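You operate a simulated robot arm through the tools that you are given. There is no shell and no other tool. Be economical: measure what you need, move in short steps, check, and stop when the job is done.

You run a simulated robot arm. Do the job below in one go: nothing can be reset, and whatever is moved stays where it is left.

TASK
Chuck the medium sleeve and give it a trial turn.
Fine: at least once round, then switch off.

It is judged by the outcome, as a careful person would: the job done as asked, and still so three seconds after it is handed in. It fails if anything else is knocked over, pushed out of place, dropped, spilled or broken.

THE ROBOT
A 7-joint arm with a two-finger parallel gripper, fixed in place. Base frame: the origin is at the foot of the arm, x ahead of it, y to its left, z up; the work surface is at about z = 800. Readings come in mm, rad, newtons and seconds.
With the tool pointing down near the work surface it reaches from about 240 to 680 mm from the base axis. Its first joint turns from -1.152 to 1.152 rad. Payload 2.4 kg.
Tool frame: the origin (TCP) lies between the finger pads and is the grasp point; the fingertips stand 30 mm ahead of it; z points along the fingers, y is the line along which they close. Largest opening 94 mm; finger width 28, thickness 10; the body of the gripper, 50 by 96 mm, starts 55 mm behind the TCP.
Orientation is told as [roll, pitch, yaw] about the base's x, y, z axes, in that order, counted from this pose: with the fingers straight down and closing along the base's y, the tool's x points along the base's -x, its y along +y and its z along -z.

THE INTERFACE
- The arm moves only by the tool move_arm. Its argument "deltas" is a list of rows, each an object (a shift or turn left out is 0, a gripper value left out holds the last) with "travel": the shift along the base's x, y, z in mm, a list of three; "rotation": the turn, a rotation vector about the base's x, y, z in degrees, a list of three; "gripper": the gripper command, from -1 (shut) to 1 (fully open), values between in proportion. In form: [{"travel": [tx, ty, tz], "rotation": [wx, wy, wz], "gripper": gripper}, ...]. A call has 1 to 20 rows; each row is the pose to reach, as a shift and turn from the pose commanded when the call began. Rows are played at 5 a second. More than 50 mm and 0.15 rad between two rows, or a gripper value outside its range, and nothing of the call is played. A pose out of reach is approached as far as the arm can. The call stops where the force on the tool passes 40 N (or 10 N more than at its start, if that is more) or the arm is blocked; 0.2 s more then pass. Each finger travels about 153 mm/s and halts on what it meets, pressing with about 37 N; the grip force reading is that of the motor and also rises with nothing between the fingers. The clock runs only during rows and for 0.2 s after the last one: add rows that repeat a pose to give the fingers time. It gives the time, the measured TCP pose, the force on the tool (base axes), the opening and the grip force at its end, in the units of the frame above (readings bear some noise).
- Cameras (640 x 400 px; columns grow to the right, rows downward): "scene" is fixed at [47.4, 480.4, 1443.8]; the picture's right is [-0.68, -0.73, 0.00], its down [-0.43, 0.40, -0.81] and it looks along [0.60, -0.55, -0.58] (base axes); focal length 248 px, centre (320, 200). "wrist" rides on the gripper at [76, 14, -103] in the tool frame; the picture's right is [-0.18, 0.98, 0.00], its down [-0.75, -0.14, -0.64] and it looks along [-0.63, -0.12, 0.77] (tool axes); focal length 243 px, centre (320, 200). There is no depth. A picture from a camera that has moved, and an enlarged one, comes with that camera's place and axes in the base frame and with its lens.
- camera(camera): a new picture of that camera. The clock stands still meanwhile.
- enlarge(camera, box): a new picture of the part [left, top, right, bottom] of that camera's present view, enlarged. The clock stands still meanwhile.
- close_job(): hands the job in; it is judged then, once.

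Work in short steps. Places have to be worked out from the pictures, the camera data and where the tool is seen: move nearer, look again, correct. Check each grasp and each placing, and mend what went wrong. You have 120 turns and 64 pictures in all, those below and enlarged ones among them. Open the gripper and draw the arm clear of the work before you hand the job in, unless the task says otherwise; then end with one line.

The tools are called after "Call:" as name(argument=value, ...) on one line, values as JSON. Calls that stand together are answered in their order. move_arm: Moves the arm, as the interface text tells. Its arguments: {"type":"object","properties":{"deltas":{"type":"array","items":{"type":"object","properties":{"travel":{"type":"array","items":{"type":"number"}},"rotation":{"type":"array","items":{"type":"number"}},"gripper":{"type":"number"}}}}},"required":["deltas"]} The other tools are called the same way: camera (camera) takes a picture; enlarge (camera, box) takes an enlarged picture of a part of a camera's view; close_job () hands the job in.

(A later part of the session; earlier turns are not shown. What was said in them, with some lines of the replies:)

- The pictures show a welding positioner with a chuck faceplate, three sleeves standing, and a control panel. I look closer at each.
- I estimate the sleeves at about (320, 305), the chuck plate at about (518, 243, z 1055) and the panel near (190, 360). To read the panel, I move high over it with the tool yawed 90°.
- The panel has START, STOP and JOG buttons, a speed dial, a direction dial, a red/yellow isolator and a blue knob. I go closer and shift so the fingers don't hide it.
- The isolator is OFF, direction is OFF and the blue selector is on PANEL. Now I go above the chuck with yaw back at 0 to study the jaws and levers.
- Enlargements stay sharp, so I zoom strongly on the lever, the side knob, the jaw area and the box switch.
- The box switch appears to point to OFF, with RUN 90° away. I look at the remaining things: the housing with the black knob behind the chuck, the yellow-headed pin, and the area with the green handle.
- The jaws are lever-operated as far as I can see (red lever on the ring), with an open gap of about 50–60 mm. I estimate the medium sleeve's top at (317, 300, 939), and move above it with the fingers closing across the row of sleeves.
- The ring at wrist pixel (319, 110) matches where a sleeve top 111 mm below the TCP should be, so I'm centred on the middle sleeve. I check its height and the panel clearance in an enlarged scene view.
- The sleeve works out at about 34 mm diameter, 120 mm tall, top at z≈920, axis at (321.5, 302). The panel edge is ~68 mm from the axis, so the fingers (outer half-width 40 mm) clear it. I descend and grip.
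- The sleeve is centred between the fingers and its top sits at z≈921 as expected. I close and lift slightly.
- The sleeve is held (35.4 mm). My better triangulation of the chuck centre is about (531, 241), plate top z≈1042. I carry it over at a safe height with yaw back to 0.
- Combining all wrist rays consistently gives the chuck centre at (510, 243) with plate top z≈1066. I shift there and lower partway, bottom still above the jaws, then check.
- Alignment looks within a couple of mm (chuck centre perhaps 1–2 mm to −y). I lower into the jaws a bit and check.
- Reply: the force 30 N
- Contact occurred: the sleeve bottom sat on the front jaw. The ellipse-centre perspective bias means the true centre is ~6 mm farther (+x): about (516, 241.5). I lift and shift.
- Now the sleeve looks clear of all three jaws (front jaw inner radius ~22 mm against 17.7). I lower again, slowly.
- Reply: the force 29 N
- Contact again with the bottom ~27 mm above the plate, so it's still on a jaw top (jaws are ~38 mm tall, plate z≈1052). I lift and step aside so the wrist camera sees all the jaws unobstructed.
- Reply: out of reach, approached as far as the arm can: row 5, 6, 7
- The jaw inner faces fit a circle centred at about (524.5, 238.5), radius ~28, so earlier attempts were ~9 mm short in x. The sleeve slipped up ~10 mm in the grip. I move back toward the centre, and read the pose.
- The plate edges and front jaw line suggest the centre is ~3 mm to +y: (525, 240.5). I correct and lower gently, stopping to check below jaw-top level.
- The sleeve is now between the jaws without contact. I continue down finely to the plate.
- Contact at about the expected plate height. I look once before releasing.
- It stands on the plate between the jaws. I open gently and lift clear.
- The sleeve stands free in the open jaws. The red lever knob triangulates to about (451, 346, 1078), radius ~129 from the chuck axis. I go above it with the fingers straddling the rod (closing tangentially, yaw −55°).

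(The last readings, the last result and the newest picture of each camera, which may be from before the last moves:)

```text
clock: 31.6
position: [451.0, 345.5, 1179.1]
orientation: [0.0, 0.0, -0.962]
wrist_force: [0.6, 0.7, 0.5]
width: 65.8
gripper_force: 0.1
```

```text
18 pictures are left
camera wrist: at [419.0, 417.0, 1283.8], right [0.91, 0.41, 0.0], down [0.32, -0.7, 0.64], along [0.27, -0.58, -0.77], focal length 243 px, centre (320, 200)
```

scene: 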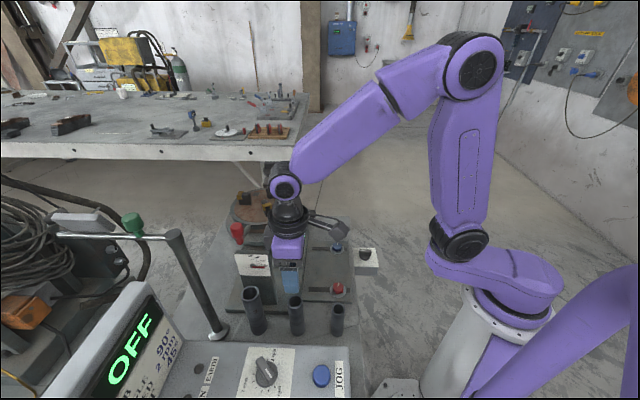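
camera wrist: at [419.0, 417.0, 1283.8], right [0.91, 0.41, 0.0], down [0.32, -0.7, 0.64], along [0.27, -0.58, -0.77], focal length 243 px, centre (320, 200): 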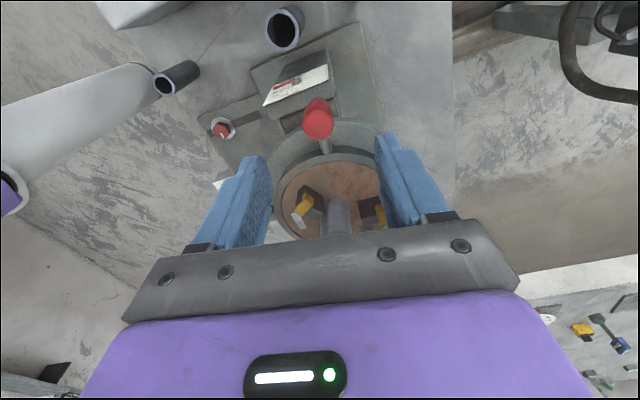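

The knob is nearly under the TCP (about 5 mm inward). I correct, lower around it and close.

Call:
move_arm(deltas=[{"travel": [2, -4, -25]}, {"travel": [2, -4, -50]}, {"travel": [2, -4, -75]}, {"travel": [2, -4, -92]}, {"travel": [2, -4, -92]}, {"travel": [2, -4, -92], "gripper": -1}, {"travel": [2, -4, -92], "gripper": -1}, {"travel": [2, -4, -92], "gripper": -1}, {"travel": [2, -4, -92], "gripper": -1}])

Call:
enlarge(camera="scene", box=[190, 130, 330, 260])

```text
clock: 33.6
position: [452.9, 342.0, 1087.3]
orientation: [0.0, -0.001, -0.962]
wrist_force: [-1.8, -0.6, -2.5]
width: 25.0
gripper_force: 45.2
```

```text
3.08 times, centred on (260, 195) of scene
camera zoom: at [47.4, 480.4, 1443.8], right [-0.68, -0.73, 0.0], down [-0.43, 0.4, -0.81], along [0.6, -0.55, -0.58], focal length 765 px, centre (505, 215)
```

zoom: 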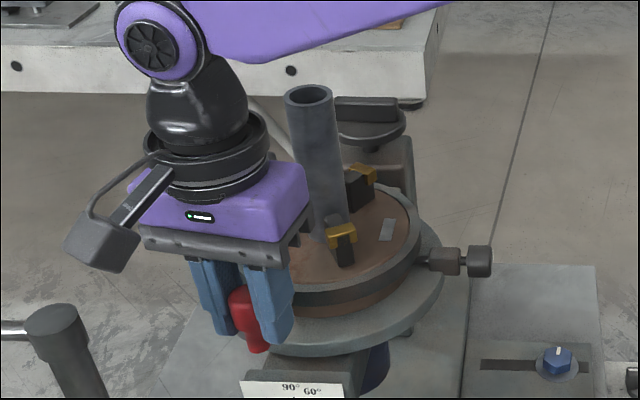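

The knob is gripped. I try a small counter-clockwise swing about the chuck axis (12°), watching force.

Call:
move_arm(deltas=[{"travel": [-2.6, -1.9, 0], "rotation": [0, 0, 1.5], "gripper": -1}, {"travel": [-5.2, -3.9, 0], "rotation": [0, 0, 3], "gripper": -1}, {"travel": [-10.3, -8.1, 0], "rotation": [0, 0, 6], "gripper": -1}, {"travel": [-15.1, -12.5, 0], "rotation": [0, 0, 9], "gripper": -1}, {"travel": [-19.6, -17.2, 0], "rotation": [0, 0, 12], "gripper": -1}, {"travel": [-19.6, -17.2, 0], "rotation": [0, 0, 12], "gripper": -1}])

Call:
enlarge(camera="scene", box=[190, 130, 330, 260])

```text
clock: 35.0
position: [432.5, 325.4, 1086.7]
orientation: [-0.002, 0.0, -0.747]
wrist_force: [-3.4, 6.9, -16.8]
width: 25.2
gripper_force: 45.0
```

```text
3.08 times, centred on (260, 195) of scene
camera zoom: at [47.5, 480.8, 1443.7], right [-0.68, -0.73, 0.0], down [-0.43, 0.4, -0.81], along [0.6, -0.55, -0.58], focal length 765 px, centre (505, 215)
```

zoom: 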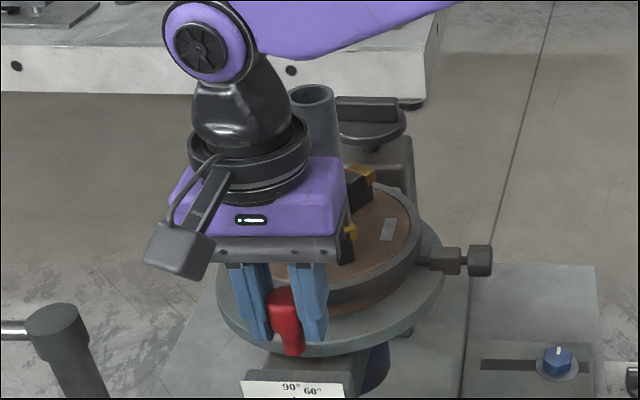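

The lever swings freely with the side knob and plate staying put. I continue 16° more.

Call:
move_arm(deltas=[{"travel": [-2.9, -3.3, -1], "rotation": [0, 0, 2], "gripper": -1}, {"travel": [-5.7, -6.6, -1], "rotation": [0, 0, 4], "gripper": -1}, {"travel": [-10.9, -13.6, -1], "rotation": [0, 0, 8], "gripper": -1}, {"travel": [-15.6, -20.9, -1], "rotation": [0, 0, 12], "gripper": -1}, {"travel": [-19.8, -28.6, -1], "rotation": [0, 0, 16], "gripper": -1}, {"travel": [-19.8, -28.6, -1], "rotation": [0, 0, 16], "gripper": -1}])

Call:
enlarge(camera="scene", box=[190, 130, 330, 260])

```text
clock: 36.4
position: [413.5, 297.0, 1086.9]
orientation: [0.0, -0.001, -0.47]
wrist_force: [-11.1, 11.0, -2.7]
width: 24.9
gripper_force: 44.5
```

```text
3.08 times, centred on (260, 195) of scene
camera zoom: at [47.1, 480.7, 1443.7], right [-0.68, -0.73, 0.0], down [-0.43, 0.4, -0.81], along [0.6, -0.55, -0.58], focal length 765 px, centre (505, 215)
```

zoom: 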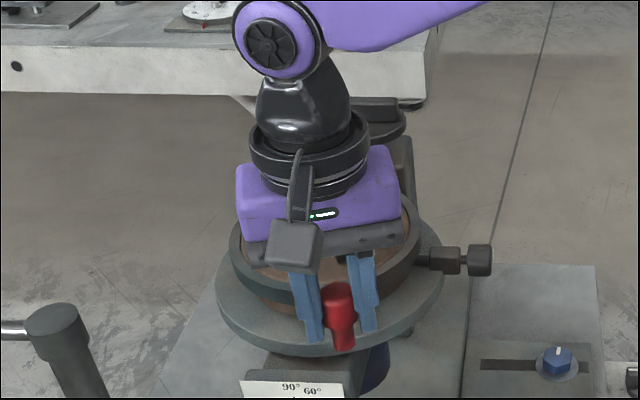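

Call:
camera(camera="wrist")

```text
14 pictures are left
camera wrist: at [350.9, 344.2, 1191.1], right [0.61, 0.79, 0.0], down [0.61, -0.47, 0.64], along [0.51, -0.39, -0.77], focal length 243 px, centre (320, 200)
```

wrist: 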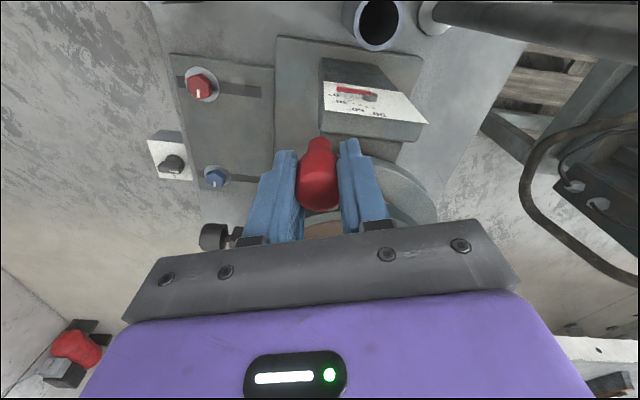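

The jaws are hidden from here, so I continue the swing while monitoring force; it should meet resistance when the jaws grip.

Call:
move_arm(deltas=[{"travel": [-4, -7.2, 0], "rotation": [0, 0, 4], "gripper": -1}, {"travel": [-7.2, -15.3, 0], "rotation": [0, 0, 8], "gripper": -1}, {"travel": [-9.7, -23.7, 0], "rotation": [0, 0, 12], "gripper": -1}, {"travel": [-11.7, -32.3, 0], "rotation": [0, 0, 16], "gripper": -1}, {"travel": [-13.1, -40.9, 0], "rotation": [0, 0, 20], "gripper": -1}, {"travel": [-13.8, -49.6, 0], "rotation": [0, 0, 24], "gripper": -1}, {"travel": [-13.8, -49.6, 0], "rotation": [0, 0, 24], "gripper": -1}])

```text
clock: 38.0
position: [399.7, 250.2, 1085.9]
orientation: [0.005, -0.002, -0.048]
wrist_force: [1.2, 30.4, -15.0]
width: 25.1
gripper_force: 45.1
```

Resistance of 30 N tangentially appeared after ~50° of swing. I press a little more to firm it, then release and look.

Call:
move_arm(deltas=[{"travel": [0, -1.5, 0], "gripper": -1}, {"travel": [0, -3, 0], "gripper": -1}, {"travel": [0, -3, 0], "gripper": -1}])

```text
clock: 38.8
position: [399.2, 245.4, 1086.7]
orientation: [0.004, -0.002, -0.048]
wrist_force: [-0.4, 30.0, -12.5]
width: 25.4
gripper_force: 45.2
```

Call:
move_arm(deltas=[{"travel": [0, -2, 0], "rotation": [0, 0, 1], "gripper": -1}, {"travel": [0, -4, 0], "rotation": [0, 0, 2], "gripper": -1}, {"travel": [0, -6, 0], "rotation": [0, 0, 3], "gripper": -1}, {"travel": [0, -8, 0], "rotation": [0, 0, 4], "gripper": -1}, {"travel": [0, -8, 0], "rotation": [0, 0, 4], "gripper": -1}])

Call:
enlarge(camera="scene", box=[210, 130, 330, 240])

```text
clock: 39.8
position: [399.8, 243.8, 1086.7]
orientation: [0.015, -0.004, 0.016]
wrist_force: [6.3, 18.7, -9.9]
width: 25.2
gripper_force: 44.9
stopped in row 4: the force on the tool passed its limit (the readings are from after the stop); the commanded pose is now the measured one
```

```text
3.64 times, centred on (270, 185) of scene
camera zoom: at [47.8, 481.0, 1443.6], right [-0.68, -0.73, 0.0], down [-0.43, 0.4, -0.81], along [0.6, -0.55, -0.58], focal length 904 px, centre (502, 254)
```

zoom: 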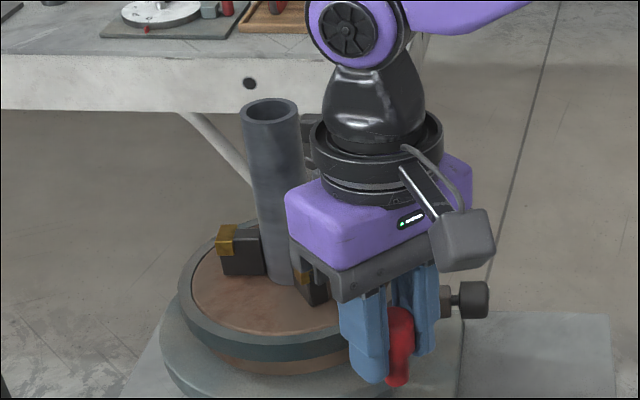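

A firm stop was met, and the left jaw now touches the sleeve: it is clamped. I let go of the lever and lift away.

Call:
move_arm(deltas=[{"gripper": 0.2}, {"gripper": 0.3}, {"gripper": 0.3}, {"travel": [0, 0, 30]}, {"travel": [0, 0, 70]}, {"travel": [-15, 0, 110]}, {"travel": [-40, 0, 150]}, {"travel": [-60, 0, 175]}, {"travel": [-60, 0, 175]}])

Call:
enlarge(camera="scene", box=[210, 130, 330, 240])

```text
clock: 41.8
position: [338.2, 241.0, 1261.7]
orientation: [0.01, -0.001, 0.013]
wrist_force: [1.8, -0.4, -0.3]
width: 61.0
gripper_force: 0.1
```

```text
3.64 times, centred on (270, 185) of scene
camera zoom: at [47.4, 480.4, 1443.8], right [-0.68, -0.73, 0.0], down [-0.43, 0.4, -0.81], along [0.6, -0.55, -0.58], focal length 904 px, centre (502, 254)
```

zoom: 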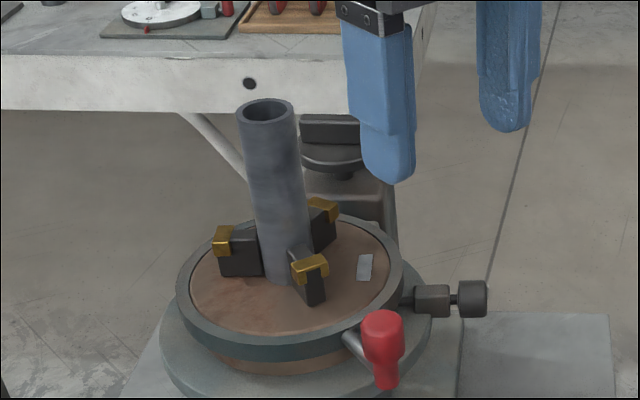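

The sleeve is chucked: all jaws touch it. The reachable OFF/RUN switch on the white box (≈(365,−5, 840)) is the natural control. The large panel's isolator would be beyond the first joint's range. I move above the box switch with the fingers across its bar.

Call:
move_arm(deltas=[{"travel": [3, -40, -10], "rotation": [0, 0, 6], "gripper": 0.1}, {"travel": [6, -80, -30], "rotation": [0, 0, 12]}, {"travel": [9, -120, -50], "rotation": [0, 0, 18]}, {"travel": [12, -160, -80], "rotation": [0, 0, 24]}, {"travel": [15, -200, -120], "rotation": [0, 0, 30]}, {"travel": [18, -240, -160], "rotation": [0, 0, 34]}, {"travel": [21, -248, -205], "rotation": [0, 0, 34]}, {"travel": [24, -248, -250], "rotation": [0, 0, 34]}, {"travel": [24, -248, -280], "rotation": [0, 0, 34]}, {"travel": [24, -248, -280], "rotation": [0, 0, 34]}])

Call:
camera(camera="wrist")

```text
refused: row 5 steps farther than a row can; nothing moved
```

```text
11 pictures are left
camera wrist: at [261.2, 253.9, 1365.3], right [0.17, 0.99, 0.01], down [0.75, -0.14, 0.64], along [0.63, -0.1, -0.77], focal length 243 px, centre (320, 200)
```

wrist: 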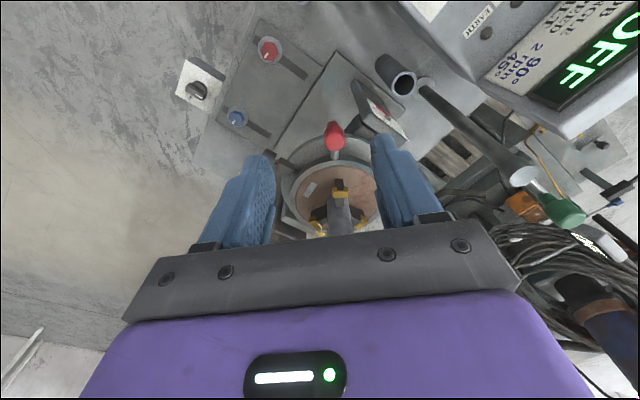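

A row was too long; I resend with shorter steps. This view gives the switch at about (362, −12).

Call:
move_arm(deltas=[{"travel": [3, -40, -10], "rotation": [0, 0, 6], "gripper": 0.1}, {"travel": [6, -80, -25], "rotation": [0, 0, 12]}, {"travel": [9, -120, -45], "rotation": [0, 0, 18]}, {"travel": [12, -155, -75], "rotation": [0, 0, 24]}, {"travel": [15, -190, -105], "rotation": [0, 0, 30]}, {"travel": [18, -225, -135], "rotation": [0, 0, 34]}, {"travel": [21, -250, -170], "rotation": [0, 0, 34]}, {"travel": [24, -251, -210], "rotation": [0, 0, 34]}, {"travel": [24, -251, -250], "rotation": [0, 0, 34]}, {"travel": [24, -251, -280], "rotation": [0, 0, 34]}, {"travel": [24, -251, -280], "rotation": [0, 0, 34]}])

Call:
camera(camera="wrist")

```text
clock: 44.2
position: [362.0, -12.4, 981.4]
orientation: [0.01, -0.002, 0.607]
wrist_force: [-0.1, -0.8, 0.9]
width: 51.7
gripper_force: 0.1
```

```text
10 pictures are left
camera wrist: at [291.4, -42.7, 1085.3], right [-0.41, 0.91, 0.01], down [0.7, 0.31, 0.64], along [0.58, 0.27, -0.77], focal length 243 px, centre (320, 200)
```

wrist: 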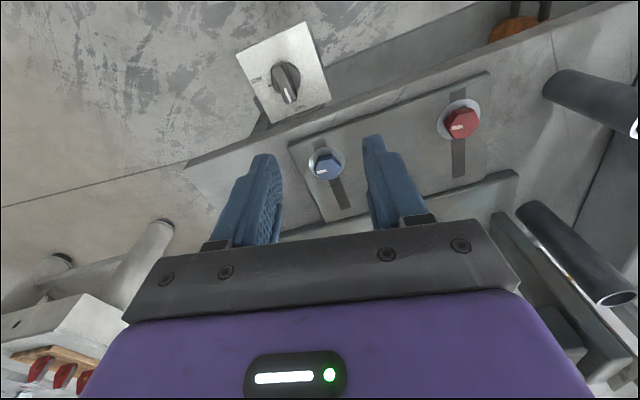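

This ray combined with earlier ones puts the switch lower and farther: about (376, −43, 778), bar at ~39°. I move over it, lower, and zoom.

Call:
move_arm(deltas=[{"travel": [7, -15, -25], "rotation": [0, 0, 3]}, {"travel": [14, -30.6, -60], "rotation": [0, 0, 3]}, {"travel": [14, -30.6, -100], "rotation": [0, 0, 3]}, {"travel": [14, -30.6, -110], "rotation": [0, 0, 3]}, {"travel": [14, -30.6, -110], "rotation": [0, 0, 3]}])

Call:
enlarge(camera="wrist", box=[230, 50, 410, 200])

```text
clock: 45.4
position: [377.3, -40.0, 871.3]
orientation: [0.007, -0.002, 0.66]
wrist_force: [0.6, -0.1, -0.1]
width: 51.9
gripper_force: 0.2
```

```text
2.67 times, centred on (320, 125) of wrist
camera zoom: at [307.5, -76.5, 975.1], right [-0.46, 0.89, 0.01], down [0.68, 0.34, 0.64], along [0.57, 0.3, -0.77], focal length 647 px, centre (320, 400)
```

zoom: 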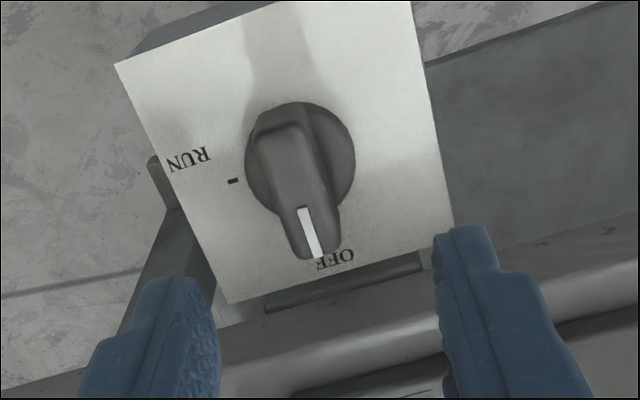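

The bar is aligned with the tool (38°), with the knob axis at about (377, −46); RUN lies ~80–90° clockwise. I correct and lower so the tips straddle the bar.

Call:
move_arm(deltas=[{"travel": [0, -6, -20]}, {"travel": [0, -6, -40]}, {"travel": [0, -6, -55]}, {"travel": [0, -6, -66]}, {"travel": [0, -6, -66]}])

Call:
enlarge(camera="wrist", box=[220, 70, 420, 230])

```text
clock: 46.6
position: [377.5, -47.1, 805.5]
orientation: [0.009, -0.002, 0.658]
wrist_force: [0.6, 0.3, 0.0]
width: 51.7
gripper_force: 0.1
```

```text
2.50 times, centred on (320, 150) of wrist
camera zoom: at [307.5, -82.5, 909.5], right [-0.46, 0.89, 0.01], down [0.69, 0.34, 0.64], along [0.57, 0.3, -0.77], focal length 606 px, centre (320, 325)
```

zoom: 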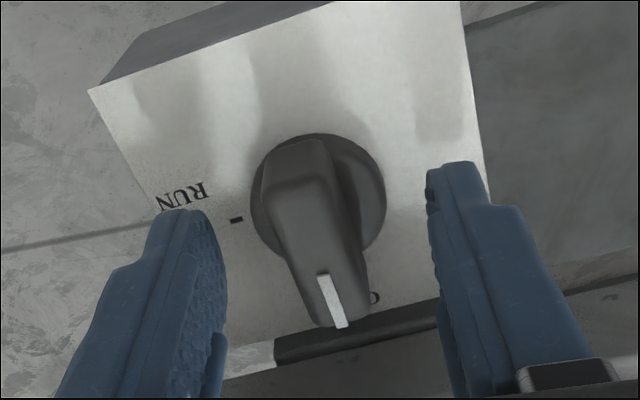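

The bar lies between the fingers, 2–3 mm off-centre. I correct, lower 10 mm more and close on it.

Call:
move_arm(deltas=[{"travel": [1, -2, -5]}, {"travel": [1, -2, -10]}, {"travel": [1, -2, -10], "gripper": -0.4}, {"travel": [1, -2, -10], "gripper": -1}, {"travel": [1, -2, -10], "gripper": -1}, {"travel": [1, -2, -10], "gripper": -1}])

```text
clock: 48.0
position: [377.5, -48.2, 796.2]
orientation: [0.013, -0.002, 0.664]
wrist_force: [-11.0, 22.4, 6.5]
width: 34.0
gripper_force: 45.0
```

Width 34 mm suggests I caught the round base, and the side force says I over-corrected. I reopen, shift back ~3 mm, rise 7 mm and close again.

Call:
move_arm(deltas=[{"gripper": 0.0}, {"gripper": 0.0}, {"travel": [-1.3, 2.7, 7], "gripper": 0.0}, {"travel": [-1.3, 2.7, 7], "gripper": -0.5}, {"travel": [-1.3, 2.7, 7], "gripper": -1}, {"travel": [-1.3, 2.7, 7], "gripper": -1}, {"travel": [-1.3, 2.7, 7], "gripper": -1}])

```text
clock: 49.6
position: [377.8, -46.2, 802.8]
orientation: [0.008, -0.003, 0.658]
wrist_force: [0.2, -8.6, 1.6]
width: 15.8
gripper_force: 44.8
```

Now the bar itself is gripped (15.8 mm). I turn clockwise toward RUN in small steps, up to 84°.

Call:
move_arm(deltas=[{"rotation": [0, 0, -6], "gripper": -1}, {"rotation": [0, 0, -12]}, {"rotation": [0, 0, -18]}, {"rotation": [0, 0, -24]}, {"rotation": [0, 0, -30]}, {"rotation": [0, 0, -36]}, {"rotation": [0, 0, -42]}, {"rotation": [0, 0, -48]}, {"rotation": [0, 0, -54]}, {"rotation": [0, 0, -60]}, {"rotation": [0, 0, -66]}, {"rotation": [0, 0, -72]}, {"rotation": [0, 0, -78]}, {"rotation": [0, 0, -84]}, {"rotation": [0, 0, -84]}])

Call:
enlarge(camera="scene", box=[90, 140, 410, 400])

```text
clock: 52.8
position: [377.6, -46.6, 803.2]
orientation: [0.011, -0.003, -0.803]
wrist_force: [6.4, -3.5, -1.1]
width: 15.8
gripper_force: 45.0
```

```text
1.54 times, centred on (250, 270) of scene
camera zoom: at [47.5, 480.3, 1443.9], right [-0.68, -0.73, 0.0], down [-0.43, 0.4, -0.81], along [0.6, -0.55, -0.58], focal length 382 px, centre (428, 92)
```

zoom: 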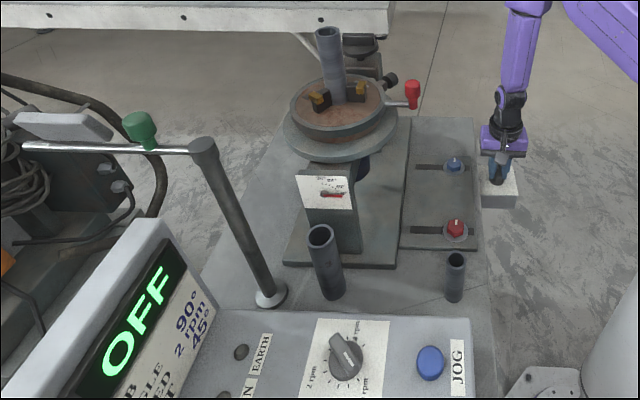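

The chuck is turning: jaws, ring and lever have moved around, with the sleeve upright. I hold here and wait 3 s to measure speed.

Call:
move_arm(deltas=[{"gripper": -1}, {"gripper": -1}, {"gripper": -1}, {"gripper": -1}, {"gripper": -1}, {"gripper": -1}, {"gripper": -1}, {"gripper": -1}, {"gripper": -1}, {"gripper": -1}, {"gripper": -1}, {"gripper": -1}, {"gripper": -1}, {"gripper": -1}])

Call:
enlarge(camera="scene", box=[200, 130, 340, 240])

```text
clock: 55.8
position: [375.8, -46.0, 801.8]
orientation: [0.01, -0.002, -0.806]
wrist_force: [4.3, 8.6, 3.7]
width: 15.8
gripper_force: 44.9
```

```text
3.64 times, centred on (270, 185) of scene
camera zoom: at [47.5, 480.6, 1443.8], right [-0.68, -0.73, 0.0], down [-0.43, 0.4, -0.81], along [0.6, -0.55, -0.58], focal length 904 px, centre (502, 254)
```

zoom: 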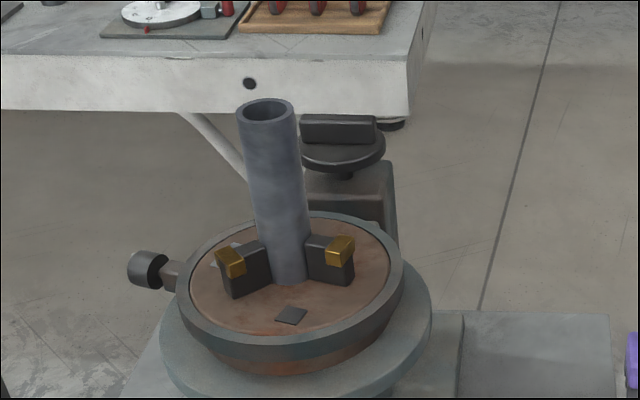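

It has turned ~170° at about 38°/s with the sleeve firm, so one turn takes ~9.5 s. I wait out clearly more than one full turn.

Call:
move_arm(deltas=[{"gripper": -1}, {"gripper": -1}, {"gripper": -1}, {"gripper": -1}, {"gripper": -1}, {"gripper": -1}, {"gripper": -1}, {"gripper": -1}, {"gripper": -1}, {"gripper": -1}, {"gripper": -1}, {"gripper": -1}, {"gripper": -1}, {"gripper": -1}, {"gripper": -1}, {"gripper": -1}, {"gripper": -1}, {"gripper": -1}, {"gripper": -1}, {"gripper": -1}])

Call:
enlarge(camera="scene", box=[200, 130, 340, 240])

```text
clock: 60.0
position: [377.2, -44.9, 802.9]
orientation: [0.011, -0.001, -0.807]
wrist_force: [5.1, 12.0, 2.7]
width: 16.0
gripper_force: 45.1
```

```text
3.64 times, centred on (270, 185) of scene
camera zoom: at [47.5, 480.7, 1443.7], right [-0.68, -0.73, 0.0], down [-0.43, 0.4, -0.81], along [0.6, -0.55, -0.58], focal length 904 px, centre (502, 254)
```

zoom: 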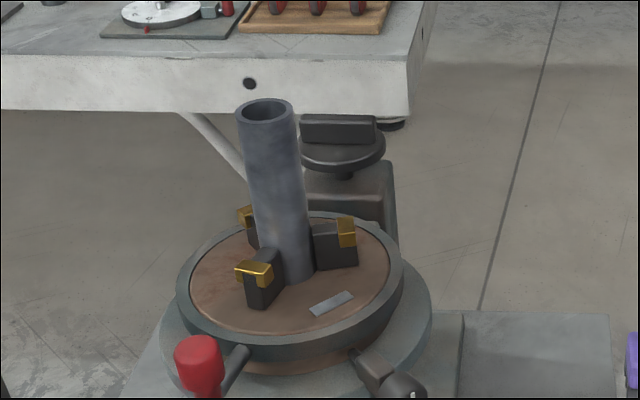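

It's at roughly 300° (~32°/s). I wait another 4.2 s, which passes one full turn with margin.

Call:
move_arm(deltas=[{"gripper": -1}, {"gripper": -1}, {"gripper": -1}, {"gripper": -1}, {"gripper": -1}, {"gripper": -1}, {"gripper": -1}, {"gripper": -1}, {"gripper": -1}, {"gripper": -1}, {"gripper": -1}, {"gripper": -1}, {"gripper": -1}, {"gripper": -1}, {"gripper": -1}, {"gripper": -1}, {"gripper": -1}, {"gripper": -1}, {"gripper": -1}, {"gripper": -1}])

Call:
enlarge(camera="scene", box=[200, 130, 340, 240])

```text
clock: 64.2
position: [376.4, -46.2, 802.3]
orientation: [0.01, -0.003, -0.806]
wrist_force: [6.3, 12.2, 1.2]
width: 15.8
gripper_force: 45.2
```

```text
3.64 times, centred on (270, 185) of scene
camera zoom: at [47.5, 480.7, 1443.7], right [-0.68, -0.73, 0.0], down [-0.43, 0.4, -0.81], along [0.6, -0.55, -0.58], focal length 904 px, centre (502, 254)
```

zoom: 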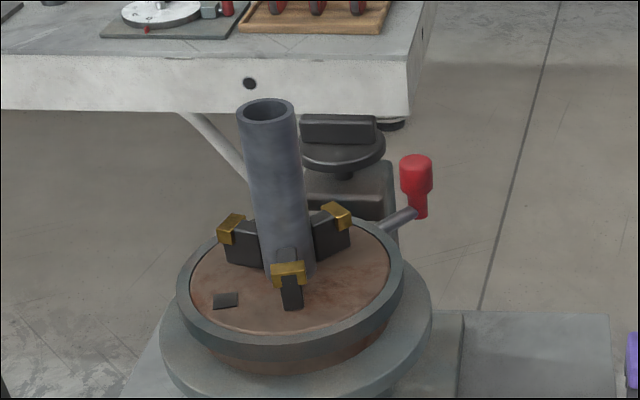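

The lever has passed its start position to the far right: about 440° in all. I turn the switch back to OFF.

Call:
move_arm(deltas=[{"rotation": [0, 0, 7], "gripper": -1}, {"rotation": [0, 0, 14]}, {"rotation": [0, 0, 21]}, {"rotation": [0, 0, 28]}, {"rotation": [0, 0, 35]}, {"rotation": [0, 0, 42]}, {"rotation": [0, 0, 49]}, {"rotation": [0, 0, 56]}, {"rotation": [0, 0, 63]}, {"rotation": [0, 0, 70]}, {"rotation": [0, 0, 77]}, {"rotation": [0, 0, 84]}, {"rotation": [0, 0, 85]}, {"rotation": [0, 0, 85]}])

Call:
move_arm(deltas=[{"gripper": 0.0}, {"gripper": 0.1}, {"gripper": 0.1}, {"travel": [0, 0, 30]}, {"travel": [0, 0, 70]}, {"travel": [0, 0, 110]}, {"travel": [0, 0, 150]}, {"travel": [0, 0, 150]}])

Call:
enlarge(camera="scene", box=[200, 130, 400, 290])

```text
clock: 67.2
position: [378.0, -46.9, 802.4]
orientation: [0.009, -0.003, 0.676]
wrist_force: [3.5, -7.4, -14.9]
width: 16.0
gripper_force: 45.3
```

```text
clock: 69.0
position: [374.7, -45.1, 952.1]
orientation: [0.01, -0.002, 0.677]
wrist_force: [0.1, 0.4, 0.0]
width: 51.4
gripper_force: 0.1
```

```text
2.50 times, centred on (300, 210) of scene
camera zoom: at [47.4, 480.4, 1443.8], right [-0.68, -0.73, 0.0], down [-0.43, 0.4, -0.81], along [0.6, -0.55, -0.58], focal length 621 px, centre (370, 175)
```

zoom: 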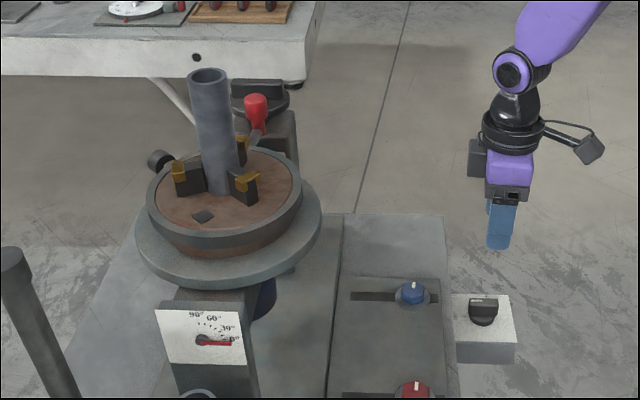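

Switch shows OFF position and the arm is up. I rise further (time passes) and check the chuck has stopped.

Call:
move_arm(deltas=[{"travel": [0, 0, 40]}, {"travel": [0, 0, 80]}, {"travel": [0, 0, 120]}, {"travel": [0, 0, 150]}, {"travel": [0, 0, 150]}, {"travel": [0, 0, 150]}, {"travel": [0, 0, 150]}, {"travel": [0, 0, 150]}, {"travel": [0, 0, 150]}, {"travel": [0, 0, 150]}])

Call:
enlarge(camera="scene", box=[200, 130, 400, 290])

```text
clock: 71.2
position: [375.3, -47.4, 1102.6]
orientation: [0.009, -0.002, 0.677]
wrist_force: [0.0, -0.4, 0.2]
width: 51.6
gripper_force: 0.0
```

```text
2.50 times, centred on (300, 210) of scene
camera zoom: at [47.4, 480.4, 1443.8], right [-0.68, -0.73, 0.0], down [-0.43, 0.4, -0.81], along [0.6, -0.55, -0.58], focal length 621 px, centre (370, 175)
```

zoom: 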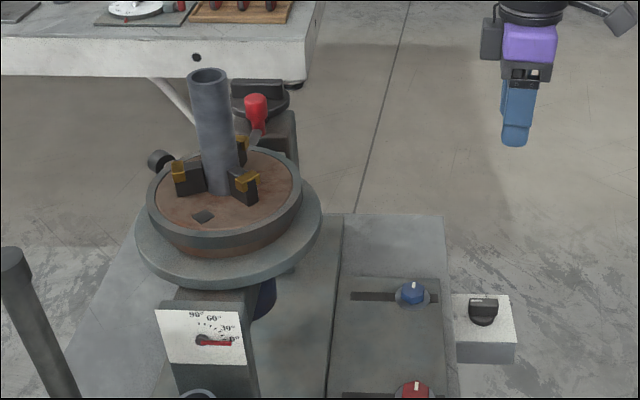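

The chuck has not moved between the two pictures, so it has stopped. The sleeve is still upright in the jaws, the gripper is open and the arm is clear, so I hand the job in.

Call:
close_job()

```text
The job is handed in.
```

The medium sleeve is clamped in the chuck, was turned about one and a quarter times round using the RUN/OFF switch on the white box, and that switch is back at OFF with the chuck stopped.
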